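You operate a simulated robot arm through the tools that you are given. There is no shell and no other tool.

The job below is to be done with a simulated two-armed robot. You get a single attempt, and the scene is never put back.

JOB
Put the Mesh 80 mesh disc from the top of the wide trolley on top of the yellow tape and the Mesh 30 mesh disc on the bottom shelf of the wide trolley. Fetch the job block from the top of the wide trolley and set it on top of the grey bale there. Fetch the blue rubber ring and set it on the top of the dark table. Put the blue slab from the top of the narrow trolley on the oven bench. Put the jar on the clear end of the test bench away on the rubber mat. Open the talc box lid. Any order will do. Set down upright: jar.

It is judged by the outcome, as a careful person would: the job done as asked, and still so three seconds after it is handed in. It fails if anything else is knocked over, pushed out of place, dropped, spilled or broken. A push-on lid holds only when it is set on centred and level and pressed home; a screw cap is set on level and turned clockwise until tight.

ROBOT AND FRAMES
Two 7-joint arms with two-finger parallel grippers on one trunk, on a base that moves. Base frame: it is fixed to the floor where the robot stands at the start and does not move with it; the origin is under the middle of the robot, x ahead of it, y to its left, z up. Units: mm, degrees, N and s.
The left shoulder is at the start at [20, 138, 1414], the right one opposite. Each reaches about 671 mm from its shoulder. Places, roughly: blue rubber ring (6x6x3 cm) [-1800, 6600, 800]; blue slab [-1500, 6750, 750]; bottom shelf of the wide trolley [-2400, 2600, 300]; grey bale (16x10x8 cm) [-2500, 2400, 800]; jar (7x7x11 cm) [-2800, 8900, 900]; job block [-2500, 2750, 750]; mesh disc [-2500, 2750, 750]; oven bench [-900, 4900, 800]; rubber mat (23x17 cm) [-3940, 6160, 860]; talc box lid [-3000, -500, 1100]; top of the dark table [-2600, 4400, 700]; yellow tape (11x11x5 cm) [-2300, 2200, 800]. Payload 1.57 kg a hand.
The TCP of each hand is the grasp point between the finger pads, 30 mm short of the fingertips. In the tool frame z runs along the fingers and y along their closing line. The gripper opens to 80 mm. The fingers are 17 mm wide and 12 mm thick; the gripper's body (40 by 82 mm) begins 80 mm behind the TCP.
Orientation is that of the tool frame in the base frame, as a unit quaternion [x, y, z, w]. With the fingers straight down and closing along the base's y, the tool's x points along the base's -x, its y along +y and its z along -z.

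CONTROLS
- The arms move only by the tool apply_moves. It takes "left_plan", "right_plan" or both (then of equal length, played together; a hand with none holds still); each is a list of rows, each an object of numbers (a shift or turn left out is 0, a gripper value left out holds the last): "x", "y", "z": the shift along the tool's x, y, z in m; "ax", "ay", "az": the turn, a rotation vector about the tool's x, y, z in degrees; "claw": the opening, from 0 (shut) to 1 (fully open). In form: [{"x": .., "y": .., "z": .., "ax": .., "ay": .., "az": .., "claw": ..}, ...]. A call has 1 to 20 rows; each row shifts and turns the commanded pose from where the row before left it, along the tool's axes as they then stand. Each row takes 0.2 s and may step no farther than 50 mm and 8.6 degrees from the row before; otherwise, or with a gripper value out of range, the whole call is refused. A pose out of reach is approached as far as the arm can. The call stops where the force on the tool passes 40 N (or 10 N more than at its start, if that is more) or the arm is blocked; 0.2 s more then pass. The fingers move at their own pace (about 45 mm/s each) and stop on an object; they squeeze with about 33 N. The grip force told is the motor's: it shows also when the fingers shut on nothing. Time passes only in rows, and 0.2 s behind the last, so rows that do not move let the fingers close. It gives the time, the measured TCP pose, the force on the tool (base axes), the opening and the grip force at its end, in the units of the frame above (readings bear some noise), with the torque about the TCP (base axes, N m) and any sound that the robot's microphone picked up, and new pictures: "show" is both (left out), scene, wrist or none (wrist: the cameras of the hands that moved).
- Cameras (640 x 400 px; columns grow to the right, rows downward): "scene" is now at [189.6, 9.9, 1282]; the picture's right is [0.07, -1.00, 0.00], its down [-0.70, -0.05, -0.71] and it looks along [0.71, 0.05, -0.70] (base axes); focal length 248 px, centre (320, 200). "left" rides on the left gripper at [72, 7, -122] in its tool frame; the picture's right is [-0.09, 1.00, 0.00], its down [-0.84, -0.08, -0.54] and it looks along [-0.54, -0.05, 0.84] (tool axes); focal length 238 px, centre (320, 200). "right" rides on the right gripper at [72, -7, -122] in its tool frame; the picture's right is [0.09, 1.00, 0.00], its down [-0.84, 0.08, -0.54] and it looks along [-0.54, 0.05, 0.84] (tool axes); focal length 238 px, centre (320, 200). There is no depth. A picture from a camera that has moved, and an enlarged one, comes with that camera's place and axes in the base frame and with its lens. The place of the scene camera against the robot may be out by one fixed shift of up to 12 mm in any direction.
- lift_body(by): slides the trunk up (or, below 0, down) by that many mm; the arms and the scene camera ride with it, the base frame stays. It gives what a move gives, with no picture.
- steer(legs): drives the robot by 1 to 6 legs, each [ahead, left, turn to the left] in mm, mm and degrees, along the robot's own axes; the way and the turn of a leg run together, so that a leg with both is an arc; at most 1500 mm and 180 degrees a leg. The arms and the cameras ride along, it lands a little off, and it stops where it bumps. It gives what a move gives, and a new picture of the scene camera.
- head_to(pan, tilt): turns the head with the scene camera to pan (to the left, within 60 degrees either way) and tilt (down, from -29 to 69), counted from straight ahead of the robot. It gives what a move gives, and a new picture of the scene camera.
- enlarge(camera, box): a new picture of the part [left, top, right, bottom] of that camera's present view, enlarged. No time passes.
- hand_in(): hands the job in; it is judged then, once.

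Places have to be worked out from the pictures, the camera data and where the tool is seen. Open the grippers and draw the arms clear of the work before you hand the job in, unless the task says otherwise.

The tools are called after ">>>" by a JSON object that holds its "fn" and its "kwargs". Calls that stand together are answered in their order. apply_moves: Moves the arms, as the interface text tells. Its arguments: {"type":"object","properties":{"left_plan":{"type":"array","items":{"type":"object","properties":{"x":{"type":"number"},"y":{"type":"number"},"z":{"type":"number"},"ax":{"type":"number"},"ay":{"type":"number"},"az":{"type":"number"},"claw":{"type":"number"}}}},"right_plan":{"type":"array","items":{"type":"object","properties":{"x":{"type":"number"},"y":{"type":"number"},"z":{"type":"number"},"ax":{"type":"number"},"ay":{"type":"number"},"az":{"type":"number"},"claw":{"type":"number"}}}},"show":{"type":"string","enum":["both","scene","wrist","none"]}},"required":[]} The other tools are called the same way: lift_body (by) moves the trunk up or down; steer (legs) drives the base; head_to (pan, tilt) turns the head that bears the scene camera; enlarge (camera, box) takes an enlarged picture of a part of a camera's view; hand_in () hands the job in.

At the start:

```text
time_s: 0.0
left_tcp_pos: [277.6, 101.8, 1042.3]
left_tcp_rot: [0.0, 1.0, 0.0, 0.001]
left_contact_force: [0.1, 0.7, -0.1]
left_torque: [0.01, -0.01, 0.03]
left_width: 80.0
left_grip_force: 0.0
right_tcp_pos: [270.6, -118.6, 1037.6]
right_tcp_rot: [0.0, 1.0, 0.0, -0.001]
right_contact_force: [0.6, 0.4, -0.3]
right_torque: [0.01, 0.03, 0.0]
right_width: 79.9
right_grip_force: 0.0
trunk travel left (down, up): [-789.0, 451.0]
robot x, y, heading: [1.6, -0.9, 0.0]
head pan, tilt (commanded): [4.2, 44.6]
```

scene: 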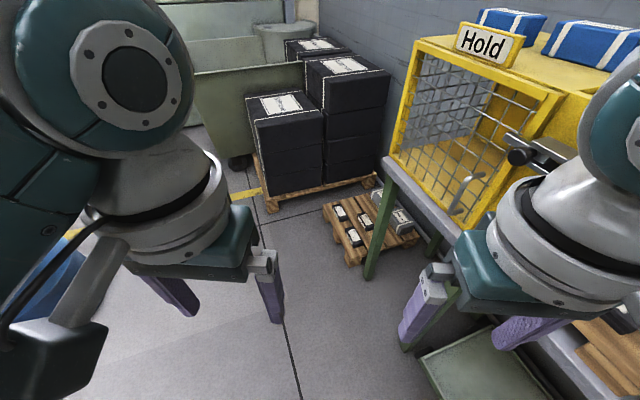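
right: 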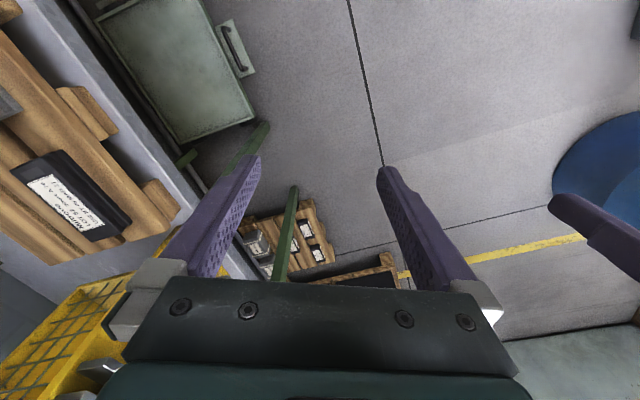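
left: 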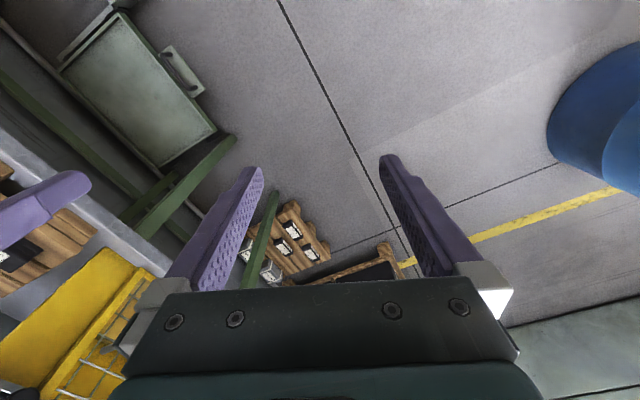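

The arms hang ahead of the robot beside a bench and a yellow cage; all my work is behind and to the left. I'll look around with the head first.

>>> {"fn": "head_to", "kwargs": {"pan": 60, "tilt": 15}}

>>> {"fn": "head_to", "kwargs": {"pan": -60, "tilt": 15}}

```text
time_s: 1.2
left_tcp_pos: [276.8, 102.1, 1041.6]
left_tcp_rot: [0.0, 1.0, -0.001, 0.0]
left_contact_force: [-0.1, 0.9, 0.2]
left_torque: [-0.02, -0.02, -0.01]
left_width: 79.9
left_grip_force: 0.2
right_tcp_pos: [270.3, -119.3, 1036.5]
right_tcp_rot: [0.0, 1.0, 0.0, 0.0]
right_contact_force: [-0.3, 0.1, -0.4]
right_torque: [0.0, 0.0, 0.0]
right_width: 79.9
right_grip_force: 0.1
trunk travel left (down, up): [-789.0, 451.0]
robot x, y, heading: [2.1, 0.6, -0.2]
head pan, tilt (commanded): [60.0, 15.0]
camera scene: at [154.9, 84.8, 1328.2], right [0.87, -0.5, 0.0], down [-0.13, -0.22, -0.97], along [0.48, 0.84, -0.26], focal length 248 px, centre (320, 200)
```

scene: 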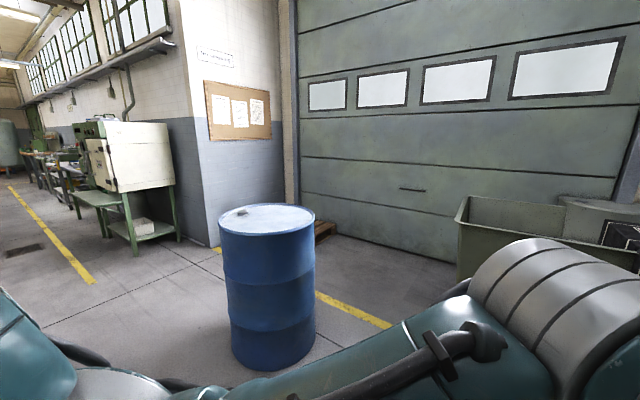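

```text
time_s: 3.2
left_tcp_pos: [276.9, 102.0, 1042.4]
left_tcp_rot: [0.001, 1.0, 0.0, 0.0]
left_contact_force: [0.0, 0.4, 0.4]
left_torque: [-0.01, -0.01, 0.0]
left_width: 80.2
left_grip_force: 0.1
right_tcp_pos: [269.5, -119.2, 1037.2]
right_tcp_rot: [-0.001, 1.0, 0.0, 0.0]
right_contact_force: [-0.3, 0.0, -0.1]
right_torque: [-0.01, -0.02, 0.01]
right_width: 80.0
right_grip_force: 0.1
trunk travel left (down, up): [-789.0, 451.0]
robot x, y, heading: [-1.1, 0.9, -0.1]
head pan, tilt (commanded): [-60.0, 15.0]
camera scene: at [154.9, -77.0, 1328.3], right [-0.87, -0.5, 0.0], down [-0.13, 0.22, -0.97], along [0.48, -0.84, -0.26], focal length 248 px, centre (320, 200)
```

scene: 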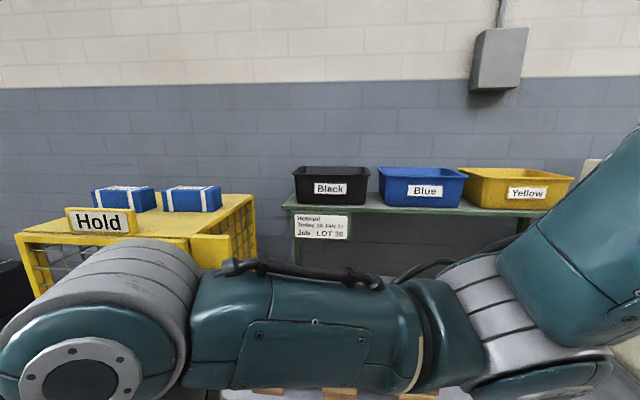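

The bench is close on the right and a drum stands about 1.2 m to the left-front. I'll shift left a bit, then turn left in place to see the rest of the room.

>>> {"fn": "steer", "kwargs": {"legs": [[0, 250, 0], [0, 0, 90]]}}

>>> {"fn": "head_to", "kwargs": {"pan": 0, "tilt": 15}}

>>> {"fn": "head_to", "kwargs": {"pan": 60, "tilt": 15}}

```text
time_s: 9.0
left_tcp_pos: [-107.6, 530.4, 1042.2]
left_tcp_rot: [0.714, -0.701, -0.001, 0.0]
left_contact_force: [-0.1, -0.4, -0.3]
left_torque: [-0.03, 0.0, -0.02]
left_width: 80.2
left_grip_force: 0.0
right_tcp_pos: [116.2, 527.7, 1037.0]
right_tcp_rot: [0.713, -0.701, 0.001, 0.0]
right_contact_force: [0.5, 0.8, 0.2]
right_torque: [0.02, 0.01, 0.0]
right_width: 80.1
right_grip_force: 0.1
trunk travel left (down, up): [-789.0, 451.0]
robot x, y, heading: [3.4, 254.1, 91.1]
head pan, tilt (commanded): [-60.0, 15.0]
camera scene: at [87.6, 406.3, 1328.3], right [0.52, -0.86, 0.0], down [-0.22, -0.13, -0.97], along [0.83, 0.5, -0.26], focal length 248 px, centre (320, 200)
```

scene: 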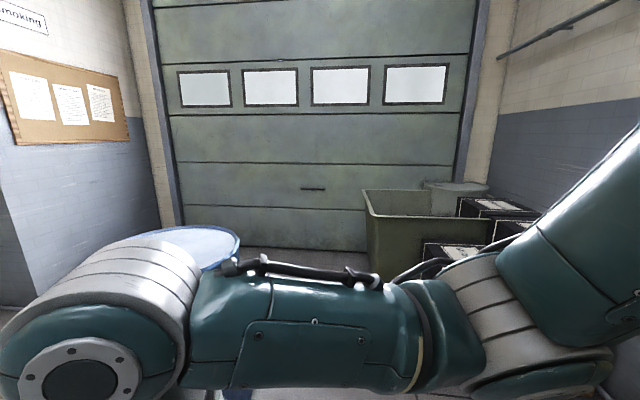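

```text
time_s: 10.3
left_tcp_pos: [-106.2, 529.5, 1041.4]
left_tcp_rot: [0.713, -0.701, 0.0, 0.001]
left_contact_force: [-0.4, -0.3, -0.4]
left_torque: [-0.07, 0.02, -0.03]
left_width: 80.0
left_grip_force: 0.1
right_tcp_pos: [115.4, 526.7, 1037.0]
right_tcp_rot: [0.713, -0.701, -0.001, 0.001]
right_contact_force: [-0.6, -0.7, -0.7]
right_torque: [-0.01, -0.01, -0.02]
right_width: 80.2
right_grip_force: 0.0
trunk travel left (down, up): [-789.0, 451.0]
robot x, y, heading: [1.4, 252.6, 90.9]
head pan, tilt (commanded): [0.0, 15.0]
camera scene: at [5.9, 451.6, 1328.3], right [1.0, 0.02, 0.0], down [0.0, -0.26, -0.97], along [-0.02, 0.97, -0.26], focal length 248 px, centre (320, 200)
```

scene: 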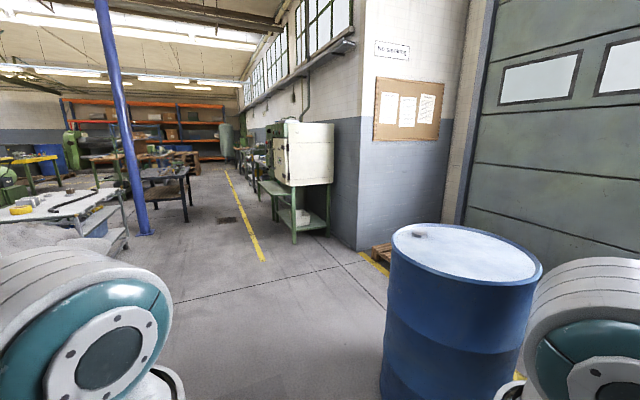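

```text
time_s: 11.6
left_tcp_pos: [-106.7, 529.3, 1042.1]
left_tcp_rot: [0.713, -0.701, 0.0, -0.001]
left_contact_force: [0.0, 1.0, -0.1]
left_torque: [-0.02, -0.01, 0.03]
left_width: 80.1
left_grip_force: 0.1
right_tcp_pos: [115.9, 526.6, 1037.5]
right_tcp_rot: [0.713, -0.701, 0.0, 0.001]
right_contact_force: [-0.3, 0.3, 0.9]
right_torque: [-0.03, 0.0, 0.02]
right_width: 80.1
right_grip_force: 0.2
trunk travel left (down, up): [-789.0, 451.0]
robot x, y, heading: [0.3, 250.8, 91.1]
head pan, tilt (commanded): [60.0, 15.0]
camera scene: at [-74.2, 403.5, 1328.3], right [0.49, 0.87, 0.0], down [0.23, -0.13, -0.97], along [-0.84, 0.47, -0.26], focal length 248 px, centre (320, 200)
```

scene: 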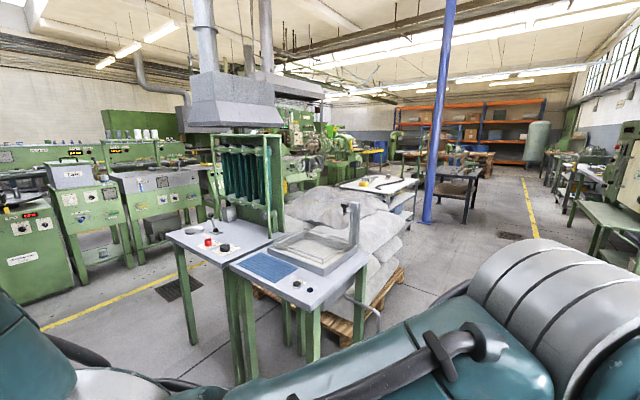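

The room is now in view: the wide trolley with the yellow tape straight-left, and the talc box on the green machines at far left. I'll enlarge key parts.

>>> {"fn": "enlarge", "kwargs": {"camera": "scene", "box": [0, 130, 160, 230]}}

>>> {"fn": "enlarge", "kwargs": {"camera": "scene", "box": [320, 130, 480, 230]}}

>>> {"fn": "enlarge", "kwargs": {"camera": "scene", "box": [160, 180, 400, 330]}}

```text
4.00 times, centred on (80, 180) of scene
camera zoom: at [-74.2, 403.5, 1328.3], right [0.49, 0.87, 0.0], down [0.23, -0.13, -0.97], along [-0.84, 0.47, -0.26], focal length 992 px, centre (1280, 280)
```

zoom: 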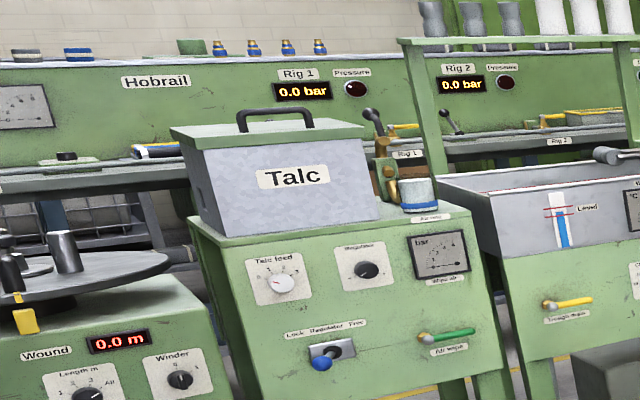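

```text
4.00 times, centred on (400, 180) of scene
camera zoom: at [-74.2, 403.5, 1328.3], right [0.49, 0.87, 0.0], down [0.23, -0.13, -0.97], along [-0.84, 0.47, -0.26], focal length 992 px, centre (0, 280)
```

zoom: 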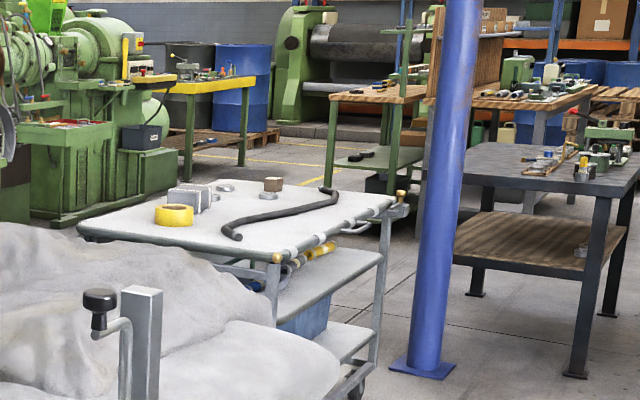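

```text
2.67 times, centred on (280, 255) of scene
camera zoom: at [-74.2, 403.5, 1328.3], right [0.49, 0.87, 0.0], down [0.23, -0.13, -0.97], along [-0.84, 0.47, -0.26], focal length 661 px, centre (427, 53)
```

zoom: 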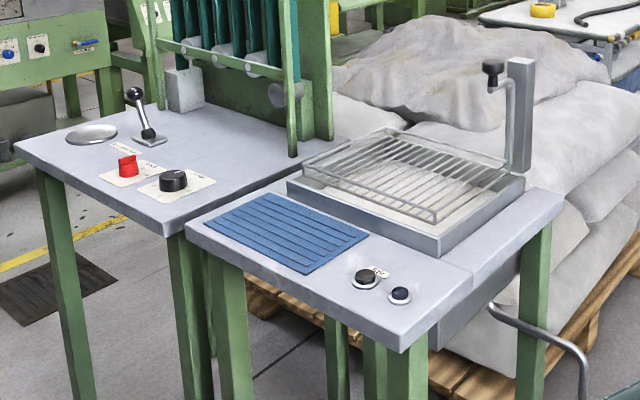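

The talc box is on a green machine roughly west of me; the hooded bench sits as an island in between. I'll turn to face -x and look along the way.

>>> {"fn": "steer", "kwargs": {"legs": [[0, 0, 89]]}}

>>> {"fn": "head_to", "kwargs": {"pan": 0, "tilt": 20}}

>>> {"fn": "head_to", "kwargs": {"pan": 45, "tilt": 25}}

```text
time_s: 15.8
left_tcp_pos: [-273.6, 147.0, 1041.6]
left_tcp_rot: [1.0, 0.011, -0.001, 0.0]
left_contact_force: [0.6, -0.7, -0.2]
left_torque: [0.01, -0.02, -0.03]
left_width: 80.0
left_grip_force: 0.1
right_tcp_pos: [-272.1, 367.6, 1036.6]
right_tcp_rot: [1.0, 0.011, -0.001, 0.0]
right_contact_force: [-1.3, -0.3, -0.2]
right_torque: [-0.01, -0.03, -0.05]
right_width: 80.1
right_grip_force: 0.0
trunk travel left (down, up): [-789.0, 451.0]
robot x, y, heading: [0.5, 257.6, -178.9]
head pan, tilt (commanded): [60.0, 15.0]
camera scene: at [-135.4, 174.2, 1328.3], right [-0.88, 0.48, 0.0], down [0.12, 0.23, -0.97], along [-0.46, -0.85, -0.26], focal length 248 px, centre (320, 200)
```

scene: 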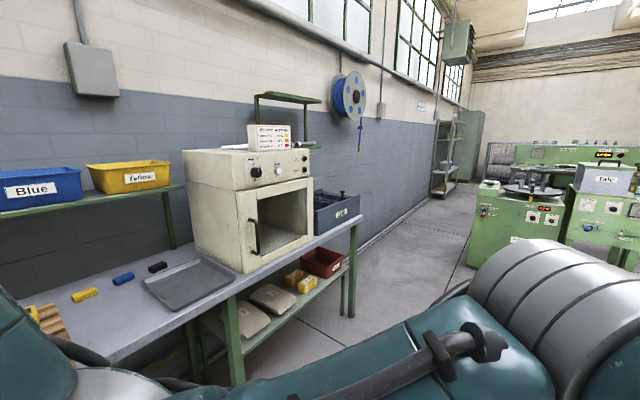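

```text
time_s: 17.1
left_tcp_pos: [-273.3, 146.1, 1042.0]
left_tcp_rot: [1.0, 0.012, 0.0, 0.0]
left_contact_force: [0.7, 0.3, 1.1]
left_torque: [-0.01, 0.03, 0.01]
left_width: 80.1
left_grip_force: 0.1
right_tcp_pos: [-272.6, 368.0, 1038.6]
right_tcp_rot: [1.0, 0.011, -0.001, 0.0]
right_contact_force: [1.0, -0.2, -0.1]
right_torque: [-0.01, 0.03, -0.01]
right_width: 80.0
right_grip_force: 0.1
trunk travel left (down, up): [-789.0, 451.0]
robot x, y, heading: [0.3, 252.8, -178.8]
head pan, tilt (commanded): [0.0, 20.0]
camera scene: at [-183.7, 253.9, 1320.1], right [-0.02, 1.0, 0.0], down [0.34, 0.01, -0.94], along [-0.94, -0.02, -0.34], focal length 248 px, centre (320, 200)
```

scene: 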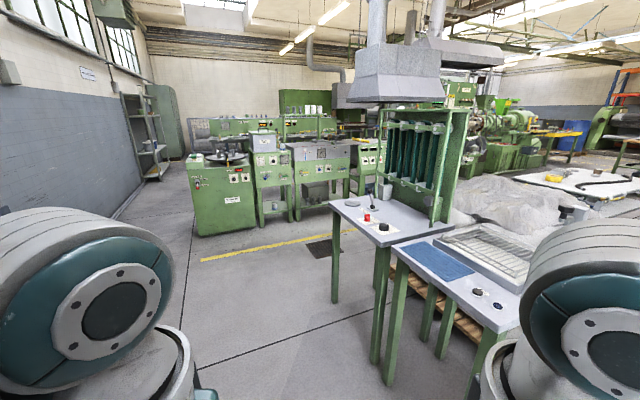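

```text
time_s: 18.2
left_tcp_pos: [-273.3, 145.8, 1041.6]
left_tcp_rot: [1.0, 0.012, 0.0, 0.0]
left_contact_force: [0.1, 0.0, 0.1]
left_torque: [-0.03, 0.01, -0.01]
left_width: 80.1
left_grip_force: 0.0
right_tcp_pos: [-272.4, 367.6, 1037.0]
right_tcp_rot: [1.0, 0.011, -0.002, 0.0]
right_contact_force: [0.9, -0.2, 0.5]
right_torque: [-0.01, 0.0, 0.01]
right_width: 80.2
right_grip_force: 0.0
trunk travel left (down, up): [-789.0, 451.0]
robot x, y, heading: [3.3, 256.4, -178.7]
head pan, tilt (commanded): [45.0, 25.0]
camera scene: at [-154.3, 189.6, 1312.0], right [-0.72, 0.69, 0.0], down [0.29, 0.31, -0.91], along [-0.63, -0.65, -0.42], focal length 248 px, centre (320, 200)
```

scene: 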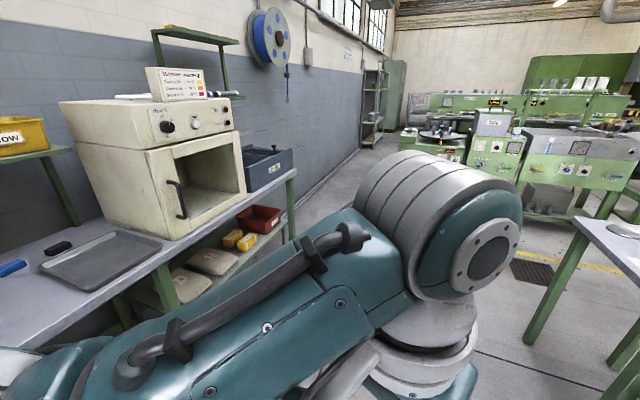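

The furniture is set at about 25° to the base axes; there's a clear corridor to the talc machine, whose front faces about +25°. I'll turn 24° left and drive along the corridor.

>>> {"fn": "steer", "kwargs": {"legs": [[0, 0, 24], [1400, 0, 0], [600, 0, 0]]}}

>>> {"fn": "head_to", "kwargs": {"pan": -30, "tilt": 20}}

```text
time_s: 29.4
left_tcp_pos: [-1998.8, -824.6, 1042.0]
left_tcp_rot: [0.974, 0.225, 0.0, 0.0]
left_contact_force: [-0.6, -0.8, -0.3]
left_torque: [0.01, 0.03, 0.03]
left_width: 80.0
left_grip_force: 0.0
right_tcp_pos: [-2088.4, -622.7, 1037.6]
right_tcp_rot: [0.974, 0.225, 0.0, -0.001]
right_contact_force: [-0.7, 0.3, -0.1]
right_torque: [0.02, -0.03, -0.01]
right_width: 80.2
right_grip_force: 0.2
trunk travel left (down, up): [-789.0, 451.0]
robot x, y, heading: [-1792.7, -613.8, -154.0]
head pan, tilt (commanded): [45.0, 25.0]
camera scene: at [-1905.5, -738.4, 1312.0], right [-0.95, 0.33, 0.0], down [0.14, 0.4, -0.91], along [-0.29, -0.86, -0.42], focal length 248 px, centre (320, 200)
```

scene: 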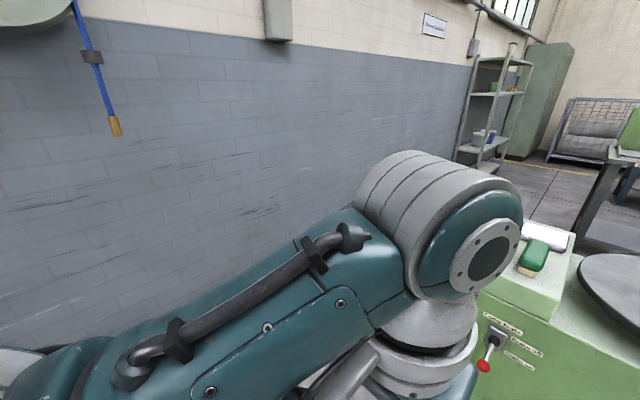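

```text
time_s: 30.9
left_tcp_pos: [-1997.6, -824.5, 1042.3]
left_tcp_rot: [0.975, 0.224, -0.001, -0.001]
left_contact_force: [0.1, -1.5, 0.6]
left_torque: [0.01, -0.01, 0.01]
left_width: 79.8
left_grip_force: 0.1
right_tcp_pos: [-2087.9, -623.8, 1037.7]
right_tcp_rot: [0.974, 0.225, 0.0, 0.001]
right_contact_force: [0.4, -0.3, -0.7]
right_torque: [-0.03, 0.03, 0.0]
right_width: 79.8
right_grip_force: 0.0
trunk travel left (down, up): [-789.0, 451.0]
robot x, y, heading: [-1793.3, -611.3, -153.8]
head pan, tilt (commanded): [-30.0, 20.0]
camera scene: at [-1968.5, -644.9, 1320.1], right [0.07, 1.0, 0.0], down [0.34, -0.02, -0.94], along [-0.94, 0.06, -0.34], focal length 248 px, centre (320, 200)
```

scene: 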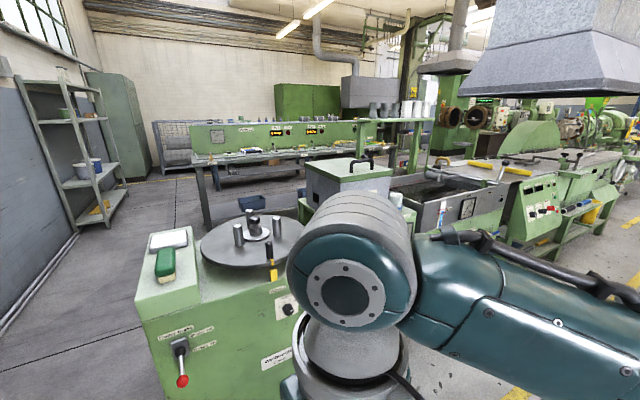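

The winder is directly ahead; the talc box stands to the right of it. I'll strafe right about 600 mm and look again.

>>> {"fn": "steer", "kwargs": {"legs": [[0, -600, 0]]}}

>>> {"fn": "head_to", "kwargs": {"pan": 0, "tilt": 35}}

```text
time_s: 34.3
left_tcp_pos: [-2261.1, -293.2, 1042.0]
left_tcp_rot: [0.973, 0.232, 0.0, 0.001]
left_contact_force: [0.4, -0.5, -0.5]
left_torque: [0.02, 0.03, -0.03]
left_width: 79.8
left_grip_force: 0.0
right_tcp_pos: [-2355.8, -93.8, 1037.2]
right_tcp_rot: [0.973, 0.233, 0.0, -0.001]
right_contact_force: [-0.9, -0.4, -0.5]
right_torque: [0.02, 0.01, 0.0]
right_width: 79.9
right_grip_force: 0.1
trunk travel left (down, up): [-789.0, 451.0]
robot x, y, heading: [-2061.8, -76.9, -153.2]
head pan, tilt (commanded): [-30.0, 20.0]
camera scene: at [-2234.3, -112.9, 1320.1], right [0.05, 1.0, 0.0], down [0.34, -0.02, -0.94], along [-0.94, 0.05, -0.34], focal length 248 px, centre (320, 200)
```

scene: 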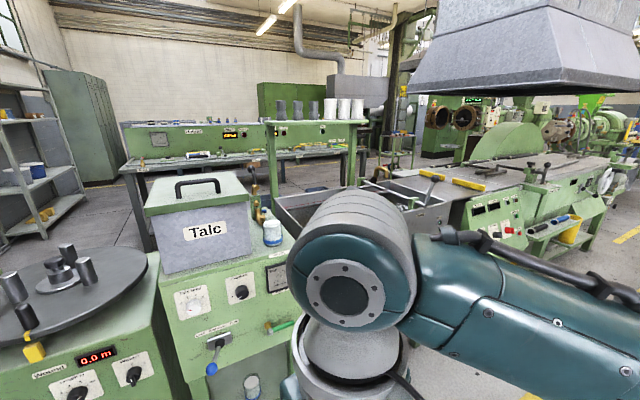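

```text
time_s: 35.2
left_tcp_pos: [-2260.4, -293.7, 1042.2]
left_tcp_rot: [0.973, 0.232, 0.0, 0.0]
left_contact_force: [0.3, 0.0, -0.2]
left_torque: [-0.01, -0.01, 0.0]
left_width: 79.9
left_grip_force: 0.2
right_tcp_pos: [-2355.4, -93.4, 1037.8]
right_tcp_rot: [0.973, 0.233, 0.0, 0.0]
right_contact_force: [0.9, 1.0, -0.1]
right_torque: [0.01, -0.04, -0.01]
right_width: 80.1
right_grip_force: 0.0
trunk travel left (down, up): [-789.0, 451.0]
robot x, y, heading: [-2059.6, -78.1, -153.1]
head pan, tilt (commanded): [0.0, 35.0]
camera scene: at [-2219.9, -157.7, 1296.3], right [-0.45, 0.89, 0.0], down [0.51, 0.26, -0.82], along [-0.73, -0.37, -0.57], focal length 248 px, centre (320, 200)
```

scene: 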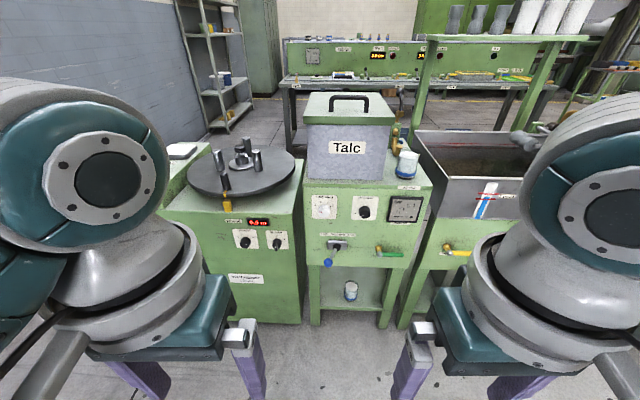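

The talc box is straight ahead, about 0.9 m from the robot's centre. Let me look closely at the box and its lid for hinges.

>>> {"fn": "enlarge", "kwargs": {"camera": "scene", "box": [290, 80, 430, 200]}}

```text
3.33 times, centred on (360, 140) of scene
camera zoom: at [-2219.9, -157.7, 1296.3], right [-0.45, 0.89, 0.0], down [0.51, 0.26, -0.82], along [-0.73, -0.37, -0.57], focal length 826 px, centre (187, 400)
```

zoom: 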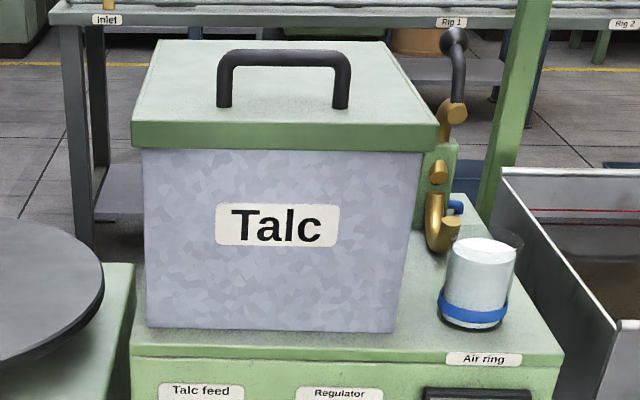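

The lid looks hinged at the back, with a handle near its front edge. I'll check my own base's footprint by looking straight down before going closer.

>>> {"fn": "head_to", "kwargs": {"pan": 0, "tilt": 69}}

```text
time_s: 36.2
left_tcp_pos: [-2262.1, -293.0, 1042.3]
left_tcp_rot: [0.973, 0.232, 0.001, 0.0]
left_contact_force: [0.6, -0.2, 0.3]
left_torque: [0.04, 0.02, 0.04]
left_width: 80.1
left_grip_force: 0.0
right_tcp_pos: [-2354.7, -93.6, 1037.2]
right_tcp_rot: [0.973, 0.233, 0.0, 0.001]
right_contact_force: [-0.1, -0.3, 0.0]
right_torque: [-0.03, 0.03, -0.01]
right_width: 79.9
right_grip_force: 0.0
trunk travel left (down, up): [-789.0, 451.0]
robot x, y, heading: [-2059.7, -76.3, -153.1]
head pan, tilt (commanded): [0.0, 68.8]
camera scene: at [-2191.3, -143.2, 1252.6], right [-0.45, 0.89, 0.0], down [0.83, 0.42, -0.36], along [-0.32, -0.16, -0.93], focal length 248 px, centre (320, 200)
```

scene: 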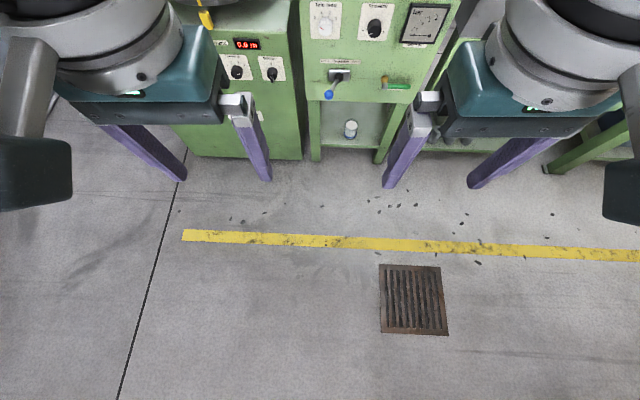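

No base is visible below the camera, and the machine front is about 0.9 m ahead. I'll drive 350 mm closer, also shifting 60 mm right, and raise the trunk slightly for the lid work.

>>> {"fn": "steer", "kwargs": {"legs": [[350, 0, 0]]}}

>>> {"fn": "head_to", "kwargs": {"pan": 0, "tilt": 40}}

```text
time_s: 38.5
left_tcp_pos: [-2572.3, -454.0, 1041.0]
left_tcp_rot: [0.972, 0.234, 0.001, 0.0]
left_contact_force: [-0.7, 0.3, 0.2]
left_torque: [-0.01, 0.01, -0.01]
left_width: 80.3
left_grip_force: 0.1
right_tcp_pos: [-2667.2, -254.4, 1036.9]
right_tcp_rot: [0.972, 0.235, 0.0, 0.0]
right_contact_force: [0.1, -0.9, 0.0]
right_torque: [-0.03, 0.03, -0.02]
right_width: 80.1
right_grip_force: 0.0
trunk travel left (down, up): [-789.0, 451.0]
robot x, y, heading: [-2373.5, -235.4, -152.9]
head pan, tilt (commanded): [0.0, 68.8]
camera scene: at [-2503.9, -303.4, 1252.6], right [-0.46, 0.89, 0.0], down [0.83, 0.43, -0.36], along [-0.32, -0.17, -0.93], focal length 248 px, centre (320, 200)
```

scene: 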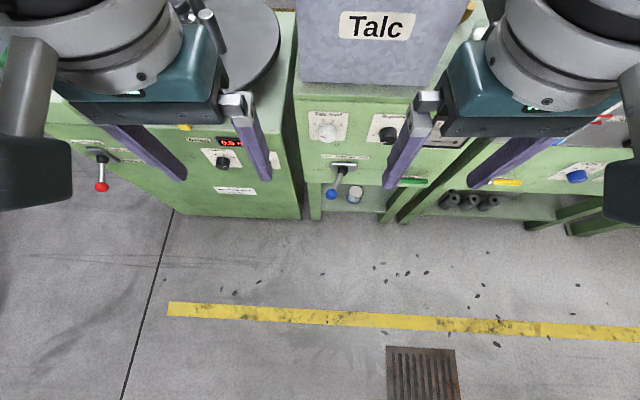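

```text
time_s: 39.4
left_tcp_pos: [-2573.1, -454.9, 1041.5]
left_tcp_rot: [0.972, 0.234, 0.0, 0.0]
left_contact_force: [0.7, 0.7, -0.6]
left_torque: [0.01, 0.01, -0.01]
left_width: 79.9
left_grip_force: 0.0
right_tcp_pos: [-2667.9, -255.4, 1037.7]
right_tcp_rot: [0.972, 0.235, 0.0, 0.0]
right_contact_force: [-0.7, 0.1, 0.4]
right_torque: [-0.01, -0.02, 0.01]
right_width: 79.8
right_grip_force: 0.0
trunk travel left (down, up): [-789.0, 451.0]
robot x, y, heading: [-2372.6, -235.4, -152.8]
head pan, tilt (commanded): [0.0, 40.0]
camera scene: at [-2529.7, -316.7, 1288.6], right [-0.46, 0.89, 0.0], down [0.57, 0.29, -0.77], along [-0.68, -0.35, -0.64], focal length 248 px, centre (320, 200)
```

scene: 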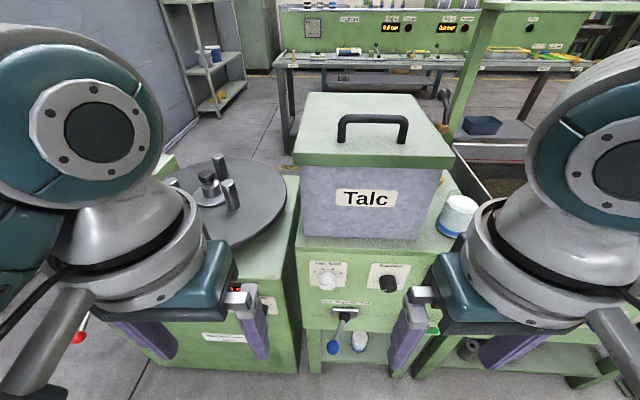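

The handle looks to be about 550 mm ahead, 80 mm right, at z≈1137. I'll zoom for accurate edges before approaching.

>>> {"fn": "enlarge", "kwargs": {"camera": "scene", "box": [280, 70, 480, 195]}}

```text
3.20 times, centred on (380, 132) of scene
camera zoom: at [-2529.7, -316.7, 1288.6], right [-0.46, 0.89, 0.0], down [0.57, 0.29, -0.77], along [-0.68, -0.35, -0.64], focal length 793 px, centre (128, 416)
```

zoom: 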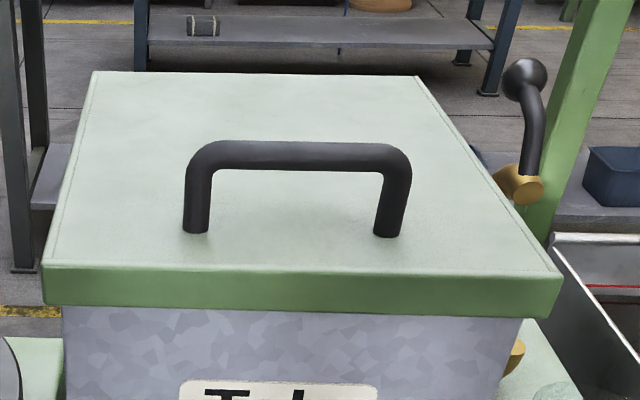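

Lid is about 250 wide and 305 deep, front edge ~515 mm ahead, handle bar ~555 ahead, centre 85 mm right, z≈1137. I'll go 150 mm nearer.

>>> {"fn": "steer", "kwargs": {"legs": [[140, -20, 0]]}}

```text
time_s: 40.8
left_tcp_pos: [-2702.7, -498.9, 1041.8]
left_tcp_rot: [0.972, 0.235, 0.001, 0.0]
left_contact_force: [-0.1, 0.1, -0.7]
left_torque: [0.0, 0.0, 0.03]
left_width: 79.7
left_grip_force: 0.2
right_tcp_pos: [-2800.3, -299.4, 1037.7]
right_tcp_rot: [0.972, 0.236, 0.0, 0.0]
right_contact_force: [-0.4, 0.4, -0.3]
right_torque: [-0.02, -0.02, -0.02]
right_width: 79.9
right_grip_force: 0.1
trunk travel left (down, up): [-789.0, 451.0]
robot x, y, heading: [-2507.2, -282.8, -153.0]
head pan, tilt (commanded): [0.0, 40.0]
camera scene: at [-2661.0, -362.0, 1288.7], right [-0.46, 0.89, 0.0], down [0.57, 0.3, -0.77], along [-0.68, -0.35, -0.64], focal length 248 px, centre (320, 200)
```

scene: 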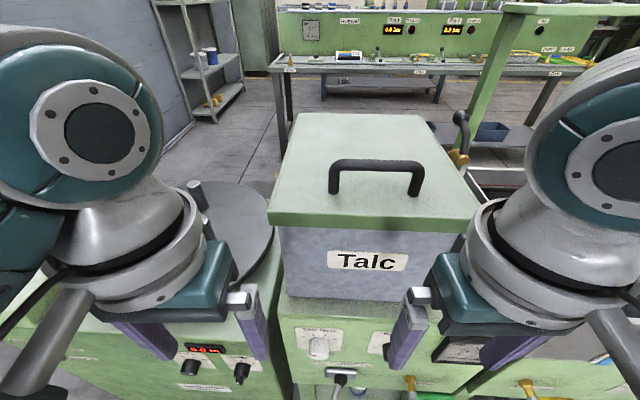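

Handle estimate: 417 mm ahead, 65 mm right, z 1137. I'll raise the right hand 150 mm while twisting it 90° about its finger axis so it closes fore-aft.

>>> {"fn": "apply_moves", "kwargs": {"right_plan": [{"z": -0.014, "az": 8.2}, {"z": -0.014, "az": 8.2}, {"z": -0.014, "az": 8.2}, {"z": -0.014, "az": 8.2}, {"z": -0.014, "az": 8.2}, {"z": -0.014, "az": 8.2}, {"z": -0.014, "az": 8.2}, {"z": -0.014, "az": 8.2}, {"z": -0.014, "az": 8.2}, {"z": -0.014, "az": 8.2}, {"z": -0.014, "az": 8.0}], "show": "both"}}

```text
time_s: 43.2
left_tcp_pos: [-2704.2, -499.0, 1043.3]
left_tcp_rot: [0.972, 0.236, 0.001, 0.0]
left_contact_force: [0.6, -0.1, -0.5]
left_torque: [-0.01, -0.02, -0.01]
left_width: 80.0
left_grip_force: 0.1
right_tcp_pos: [-2798.7, -301.3, 1189.8]
right_tcp_rot: [0.853, -0.521, 0.0, 0.001]
right_contact_force: [0.2, 0.3, 0.1]
right_torque: [0.01, -0.01, 0.0]
right_width: 80.1
right_grip_force: 0.1
trunk travel left (down, up): [-789.0, 451.0]
robot x, y, heading: [-2504.4, -283.0, -152.9]
head pan, tilt (commanded): [0.0, 40.0]
camera scene: at [-2661.1, -362.0, 1288.7], right [-0.46, 0.89, 0.0], down [0.57, 0.3, -0.77], along [-0.68, -0.35, -0.64], focal length 248 px, centre (320, 200)
camera right: at [-2761.3, -360.8, 1312.8], right [-0.84, -0.54, 0.0], down [-0.45, 0.71, 0.54], along [-0.29, 0.46, -0.84], focal length 238 px, centre (320, 200)
```

scene: 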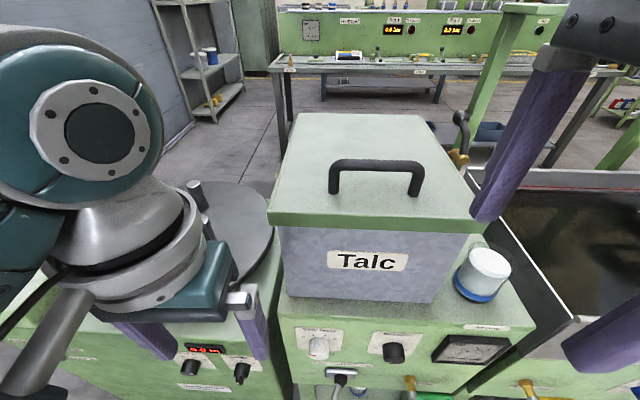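
right: 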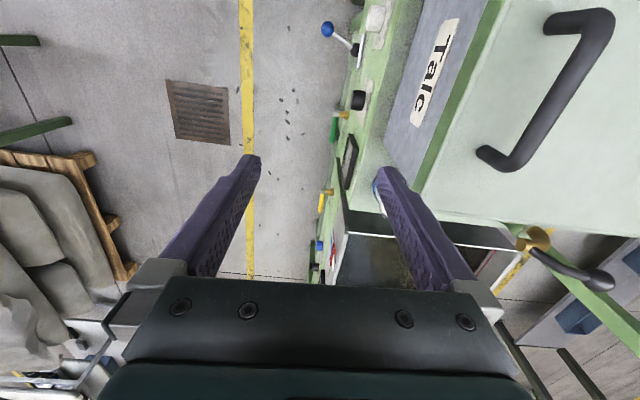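

The twist worked: the hand now closes fore-aft. Next I pitch it to point forward and 30° down, shift to the handle's lateral line and narrow the fingers to ~32 mm.

>>> {"fn": "apply_moves", "kwargs": {"right_plan": [{"x": 0.0075, "ax": -8.57, "claw": 0.4}, {"x": 0.0075, "ax": -8.57}, {"x": 0.0075, "ax": -8.57}, {"x": 0.0075, "ax": -8.57}, {"x": 0.0075, "ax": -8.57}, {"x": 0.0075, "ax": -8.57}, {"x": 0.0075, "ax": -8.57}, {"z": 0.0225, "y": 0.013}, {"z": 0.0225, "y": 0.013}, {}], "show": "both"}}

```text
time_s: 44.5
left_tcp_pos: [-2704.0, -498.5, 1042.7]
left_tcp_rot: [0.972, 0.236, 0.001, 0.0]
left_contact_force: [-0.7, 0.4, -0.4]
left_torque: [0.04, -0.04, -0.02]
left_width: 80.1
left_grip_force: 0.1
right_tcp_pos: [-2855.6, -339.8, 1224.7]
right_tcp_rot: [0.702, -0.541, -0.223, 0.405]
right_contact_force: [0.3, -0.6, -0.4]
right_torque: [-0.04, 0.01, 0.0]
right_width: 32.1
right_grip_force: 0.0
right hand out of reach, approached as far as the arm can: row 2, 3, 4, 5
trunk travel left (down, up): [-789.0, 451.0]
robot x, y, heading: [-2502.9, -280.7, -152.5]
head pan, tilt (commanded): [0.0, 40.0]
stopped in row 6 (right hand): the arm was blocked; the commanded pose is now the measured one
camera scene: at [-2656.6, -367.8, 1286.5], right [-0.53, 0.84, 0.0], down [0.56, 0.35, -0.75], along [-0.63, -0.4, -0.66], focal length 248 px, centre (320, 200)
camera right: at [-2737.2, -367.1, 1297.6], right [-0.55, -0.17, 0.82], down [0.1, 0.96, 0.27], along [-0.83, 0.23, -0.51], focal length 238 px, centre (320, 200)
```

scene: 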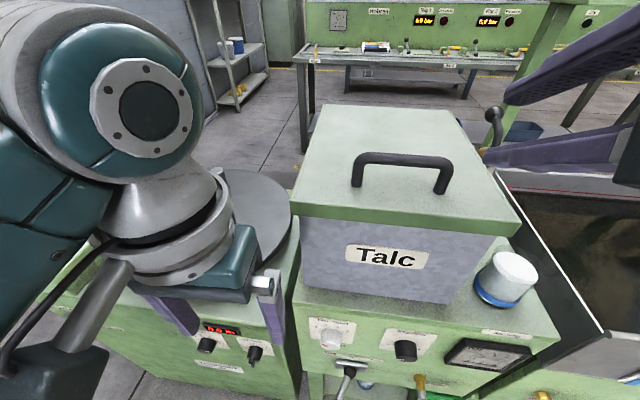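
right: 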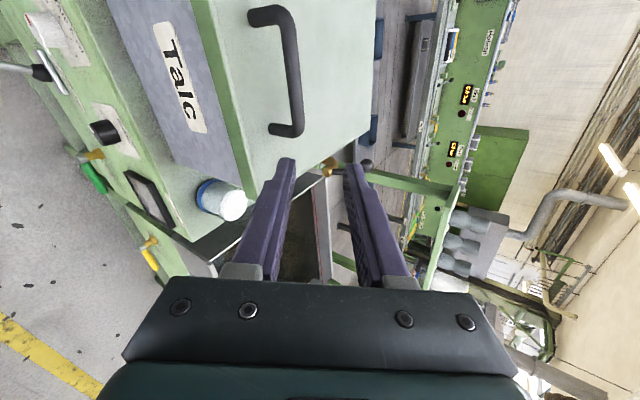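

The arm bumped my own head (the head camera got shifted) while pitching. I'll move the hand forward away from the head, then raise the trunk so the head clears the work.

>>> {"fn": "apply_moves", "kwargs": {"right_plan": [{"x": 0.004, "y": 0.014, "z": 0.02}, {"x": 0.004, "y": 0.014, "z": 0.02}, {"x": 0.004, "y": 0.014, "z": 0.02}], "show": "none"}}

>>> {"fn": "head_to", "kwargs": {"pan": 0, "tilt": 40}}

```text
time_s: 45.3
left_tcp_pos: [-2703.5, -498.7, 1041.3]
left_tcp_rot: [0.972, 0.236, 0.001, 0.0]
left_contact_force: [-0.4, 0.2, 0.5]
left_torque: [0.0, -0.01, 0.0]
left_width: 80.0
left_grip_force: 0.0
right_tcp_pos: [-2920.5, -374.6, 1222.1]
right_tcp_rot: [0.704, -0.541, -0.224, 0.401]
right_contact_force: [0.0, 0.8, 0.5]
right_torque: [0.01, 0.01, 0.01]
right_width: 31.9
right_grip_force: 0.0
trunk travel left (down, up): [-789.0, 451.0]
robot x, y, heading: [-2506.7, -279.8, -152.7]
head pan, tilt (commanded): [0.0, 40.0]
```

```text
time_s: 45.9
left_tcp_pos: [-2702.4, -499.0, 1040.8]
left_tcp_rot: [0.972, 0.235, 0.002, 0.0]
left_contact_force: [0.7, 1.2, 0.9]
left_torque: [0.0, 0.0, -0.01]
left_width: 80.1
left_grip_force: 0.1
right_tcp_pos: [-2921.5, -374.9, 1223.9]
right_tcp_rot: [0.702, -0.543, -0.224, 0.402]
right_contact_force: [0.3, 0.0, 0.3]
right_torque: [-0.03, 0.0, 0.03]
right_width: 32.0
right_grip_force: 0.0
trunk travel left (down, up): [-789.0, 451.0]
robot x, y, heading: [-2504.9, -280.5, -152.9]
head pan, tilt (commanded): [0.0, 40.0]
camera scene: at [-2661.1, -362.0, 1288.7], right [-0.46, 0.89, 0.0], down [0.57, 0.3, -0.77], along [-0.68, -0.35, -0.64], focal length 248 px, centre (320, 200)
```

scene: 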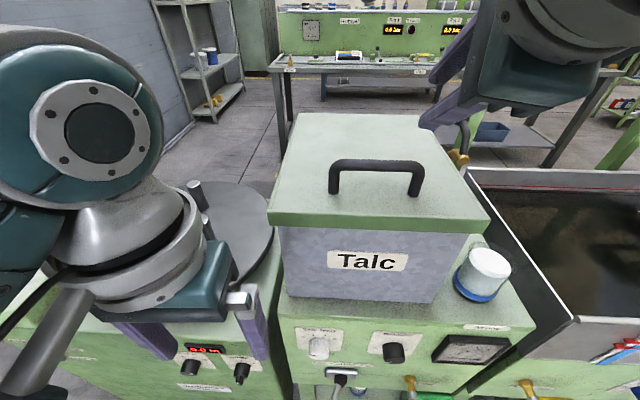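

Head is back in place. Raise the trunk 150 mm now.

>>> {"fn": "lift_body", "kwargs": {"by": 150}}

>>> {"fn": "apply_moves", "kwargs": {"right_plan": [{"ax": -2.45, "ay": 1.8, "az": -5.25}, {"ax": -2.45, "ay": 1.8, "az": -5.25}, {"x": 0.0082, "y": -0.0406, "z": 0.0048}, {"x": 0.0082, "y": -0.0406, "z": 0.0048}, {"x": 0.0082, "y": -0.0406, "z": 0.0048}, {"x": 0.0082, "y": -0.0406, "z": 0.0048}, {"x": 0.0082, "y": -0.0406, "z": 0.0048}, {}], "show": "both"}}

```text
time_s: 47.7
left_tcp_pos: [-2704.9, -499.7, 1192.6]
left_tcp_rot: [0.972, 0.236, 0.001, -0.001]
left_contact_force: [0.5, -0.5, -0.3]
left_torque: [0.0, -0.01, -0.03]
left_width: 80.1
left_grip_force: 0.1
right_tcp_pos: [-2921.6, -373.7, 1371.7]
right_tcp_rot: [0.703, -0.542, -0.225, 0.402]
right_contact_force: [0.0, -0.4, 0.4]
right_torque: [0.03, 0.04, -0.03]
right_width: 31.8
right_grip_force: 0.1
trunk travel left (down, up): [-939.0, 301.0]
robot x, y, heading: [-2507.8, -282.6, -152.6]
head pan, tilt (commanded): [0.0, 40.0]
```

```text
time_s: 49.5
left_tcp_pos: [-2703.4, -498.7, 1190.8]
left_tcp_rot: [0.972, 0.236, 0.001, 0.001]
left_contact_force: [0.7, 0.0, 0.1]
left_torque: [-0.03, -0.01, 0.0]
left_width: 80.0
left_grip_force: 0.0
right_tcp_pos: [-2832.4, -341.3, 1163.7]
right_tcp_rot: [0.774, -0.393, -0.294, 0.4]
right_contact_force: [0.9, 0.5, 0.6]
right_torque: [-0.02, -0.02, -0.04]
right_width: 32.1
right_grip_force: 0.0
trunk travel left (down, up): [-939.0, 301.0]
robot x, y, heading: [-2508.6, -282.8, -152.7]
head pan, tilt (commanded): [0.0, 40.0]
stopped in row 8 (right hand): the arm was blocked; the commanded pose is now the measured one
camera scene: at [-2661.1, -361.9, 1438.7], right [-0.46, 0.89, 0.0], down [0.57, 0.3, -0.77], along [-0.68, -0.35, -0.64], focal length 248 px, centre (320, 200)
camera right: at [-2699.2, -351.7, 1210.1], right [-0.32, -0.45, 0.83], down [-0.05, 0.89, 0.46], along [-0.94, 0.11, -0.31], focal length 238 px, centre (320, 200)
```

scene: 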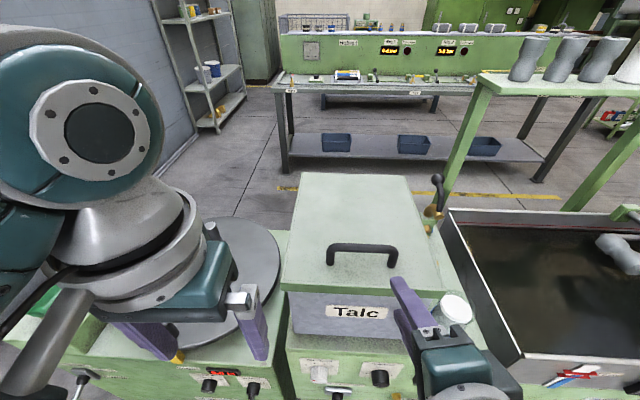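
right: 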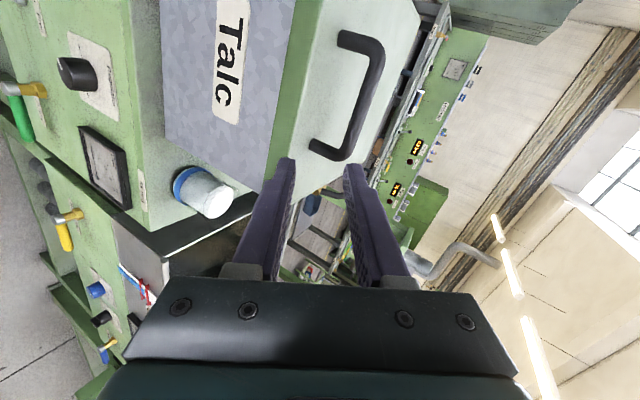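

Something of the arm was blocked again near my body with this low forward pitch. I'll switch to a simpler grip: fingers straight down, closing fore-aft on the bar. Raise the hand and rotate it back to vertical.

>>> {"fn": "apply_moves", "kwargs": {"right_plan": [{"y": 0.04}, {"y": 0.04}, {"ax": 8.5, "az": -1}, {"ax": 8.5, "az": -1}, {"ax": 8.5, "az": -1}, {"ax": 8.5, "az": -1}, {"ax": 8.5, "az": -1}, {"ax": 8.5, "az": -1}, {"ax": 8.5, "az": -1, "claw": 0.65}, {}], "show": "both"}}

```text
time_s: 50.2
left_tcp_pos: [-2703.6, -498.5, 1191.2]
left_tcp_rot: [0.972, 0.236, 0.001, 0.0]
left_contact_force: [0.2, -0.5, -0.1]
left_torque: [-0.01, -0.01, 0.01]
left_width: 80.1
left_grip_force: 0.0
right_tcp_pos: [-2866.1, -340.3, 1213.3]
right_tcp_rot: [0.819, -0.346, -0.315, 0.332]
right_contact_force: [-0.2, 0.5, -0.3]
right_torque: [0.01, -0.02, 0.01]
right_width: 32.0
right_grip_force: 0.1
trunk travel left (down, up): [-939.0, 301.0]
robot x, y, heading: [-2503.4, -279.3, -152.9]
head pan, tilt (commanded): [0.0, 40.0]
stopped in row 3 (right hand): the arm was blocked; the commanded pose is now the measured one
camera scene: at [-2661.1, -361.8, 1438.7], right [-0.46, 0.89, 0.0], down [0.57, 0.3, -0.77], along [-0.68, -0.35, -0.64], focal length 248 px, centre (320, 200)
camera right: at [-2734.3, -351.6, 1259.5], right [-0.31, -0.61, 0.73], down [-0.09, 0.78, 0.61], along [-0.95, 0.12, -0.3], focal length 238 px, centre (320, 200)
```

scene: 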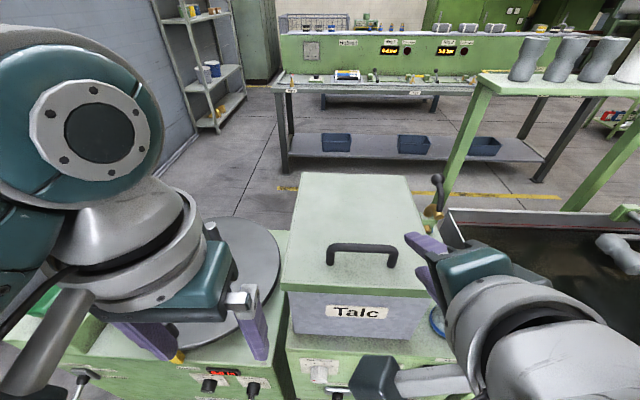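
right: 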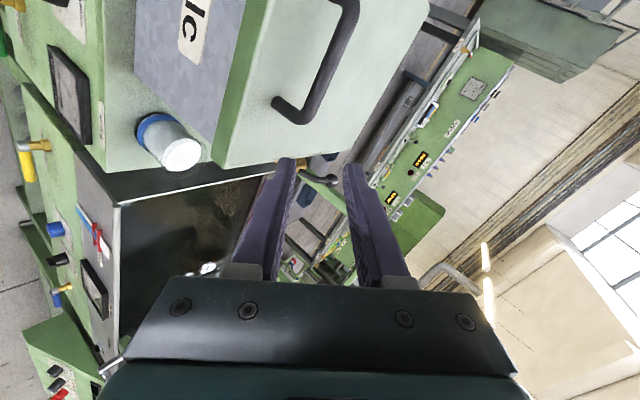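

Still blocked, probably a joint limit or the elbow against the trunk. I'll go back up and forward to the earlier free pose before reorienting.

>>> {"fn": "apply_moves", "kwargs": {"right_plan": [{"x": -0.0139, "y": 0.04, "z": -0.0096}, {"x": -0.0139, "y": 0.04, "z": -0.0096}, {"x": -0.0139, "y": 0.04, "z": -0.0096}, {"x": -0.0139, "y": 0.04, "z": -0.0096}, {}], "show": "scene"}}

```text
time_s: 50.8
left_tcp_pos: [-2703.5, -499.8, 1191.8]
left_tcp_rot: [0.972, 0.236, 0.001, 0.001]
left_contact_force: [-0.4, 0.4, -0.5]
left_torque: [0.0, 0.0, -0.01]
left_width: 79.9
left_grip_force: 0.0
right_tcp_pos: [-2902.3, -329.1, 1273.7]
right_tcp_rot: [0.837, -0.297, -0.355, 0.292]
right_contact_force: [0.0, 0.1, -1.2]
right_torque: [-0.03, 0.02, 0.0]
right_width: 32.0
right_grip_force: 0.0
trunk travel left (down, up): [-939.0, 301.0]
robot x, y, heading: [-2503.4, -281.0, -152.8]
head pan, tilt (commanded): [0.0, 40.0]
stopped in row 3 (right hand): the arm was blocked; the commanded pose is now the measured one
camera scene: at [-2661.1, -361.8, 1438.7], right [-0.46, 0.89, 0.0], down [0.57, 0.3, -0.77], along [-0.68, -0.35, -0.64], focal length 248 px, centre (320, 200)
```

scene: 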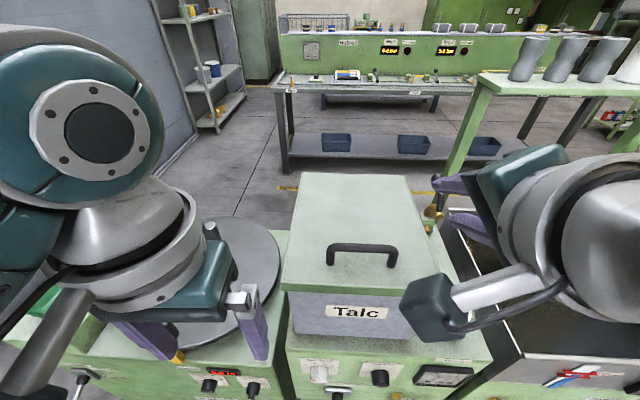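

The wrist roll seems to be at its limit with this twist (+90°); the hand keeps drifting the other way. I'll unwind the roll toward neutral, then use the opposite twist.

>>> {"fn": "apply_moves", "kwargs": {"right_plan": [{"az": -8}, {"az": -8}, {"az": -8}, {"az": -8}, {"az": -8}, {"az": -8}, {"az": -8}, {"az": -8}, {}], "show": "scene"}}

```text
time_s: 52.8
left_tcp_pos: [-2703.2, -499.4, 1192.7]
left_tcp_rot: [0.972, 0.236, 0.001, 0.0]
left_contact_force: [0.9, -0.3, -0.8]
left_torque: [0.01, -0.01, 0.02]
left_width: 80.1
left_grip_force: 0.0
right_tcp_pos: [-2901.0, -329.0, 1273.8]
right_tcp_rot: [0.867, 0.192, -0.455, 0.061]
right_contact_force: [-0.4, 1.0, -0.7]
right_torque: [-0.03, 0.03, -0.04]
right_width: 32.0
right_grip_force: 0.0
trunk travel left (down, up): [-939.0, 301.0]
robot x, y, heading: [-2506.7, -279.7, -152.5]
head pan, tilt (commanded): [0.0, 40.0]
camera scene: at [-2661.1, -361.8, 1438.7], right [-0.46, 0.89, 0.0], down [0.57, 0.3, -0.77], along [-0.68, -0.35, -0.64], focal length 248 px, centre (320, 200)
```

scene: 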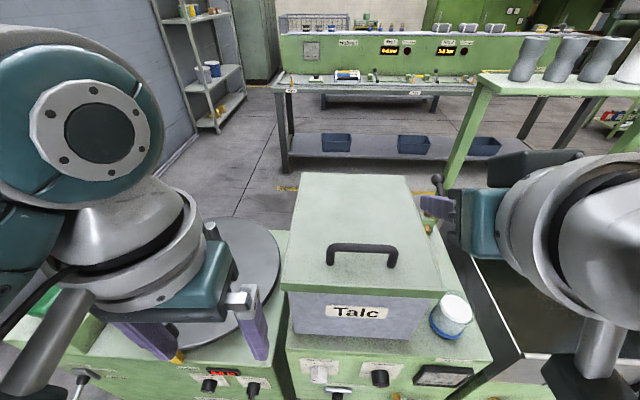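

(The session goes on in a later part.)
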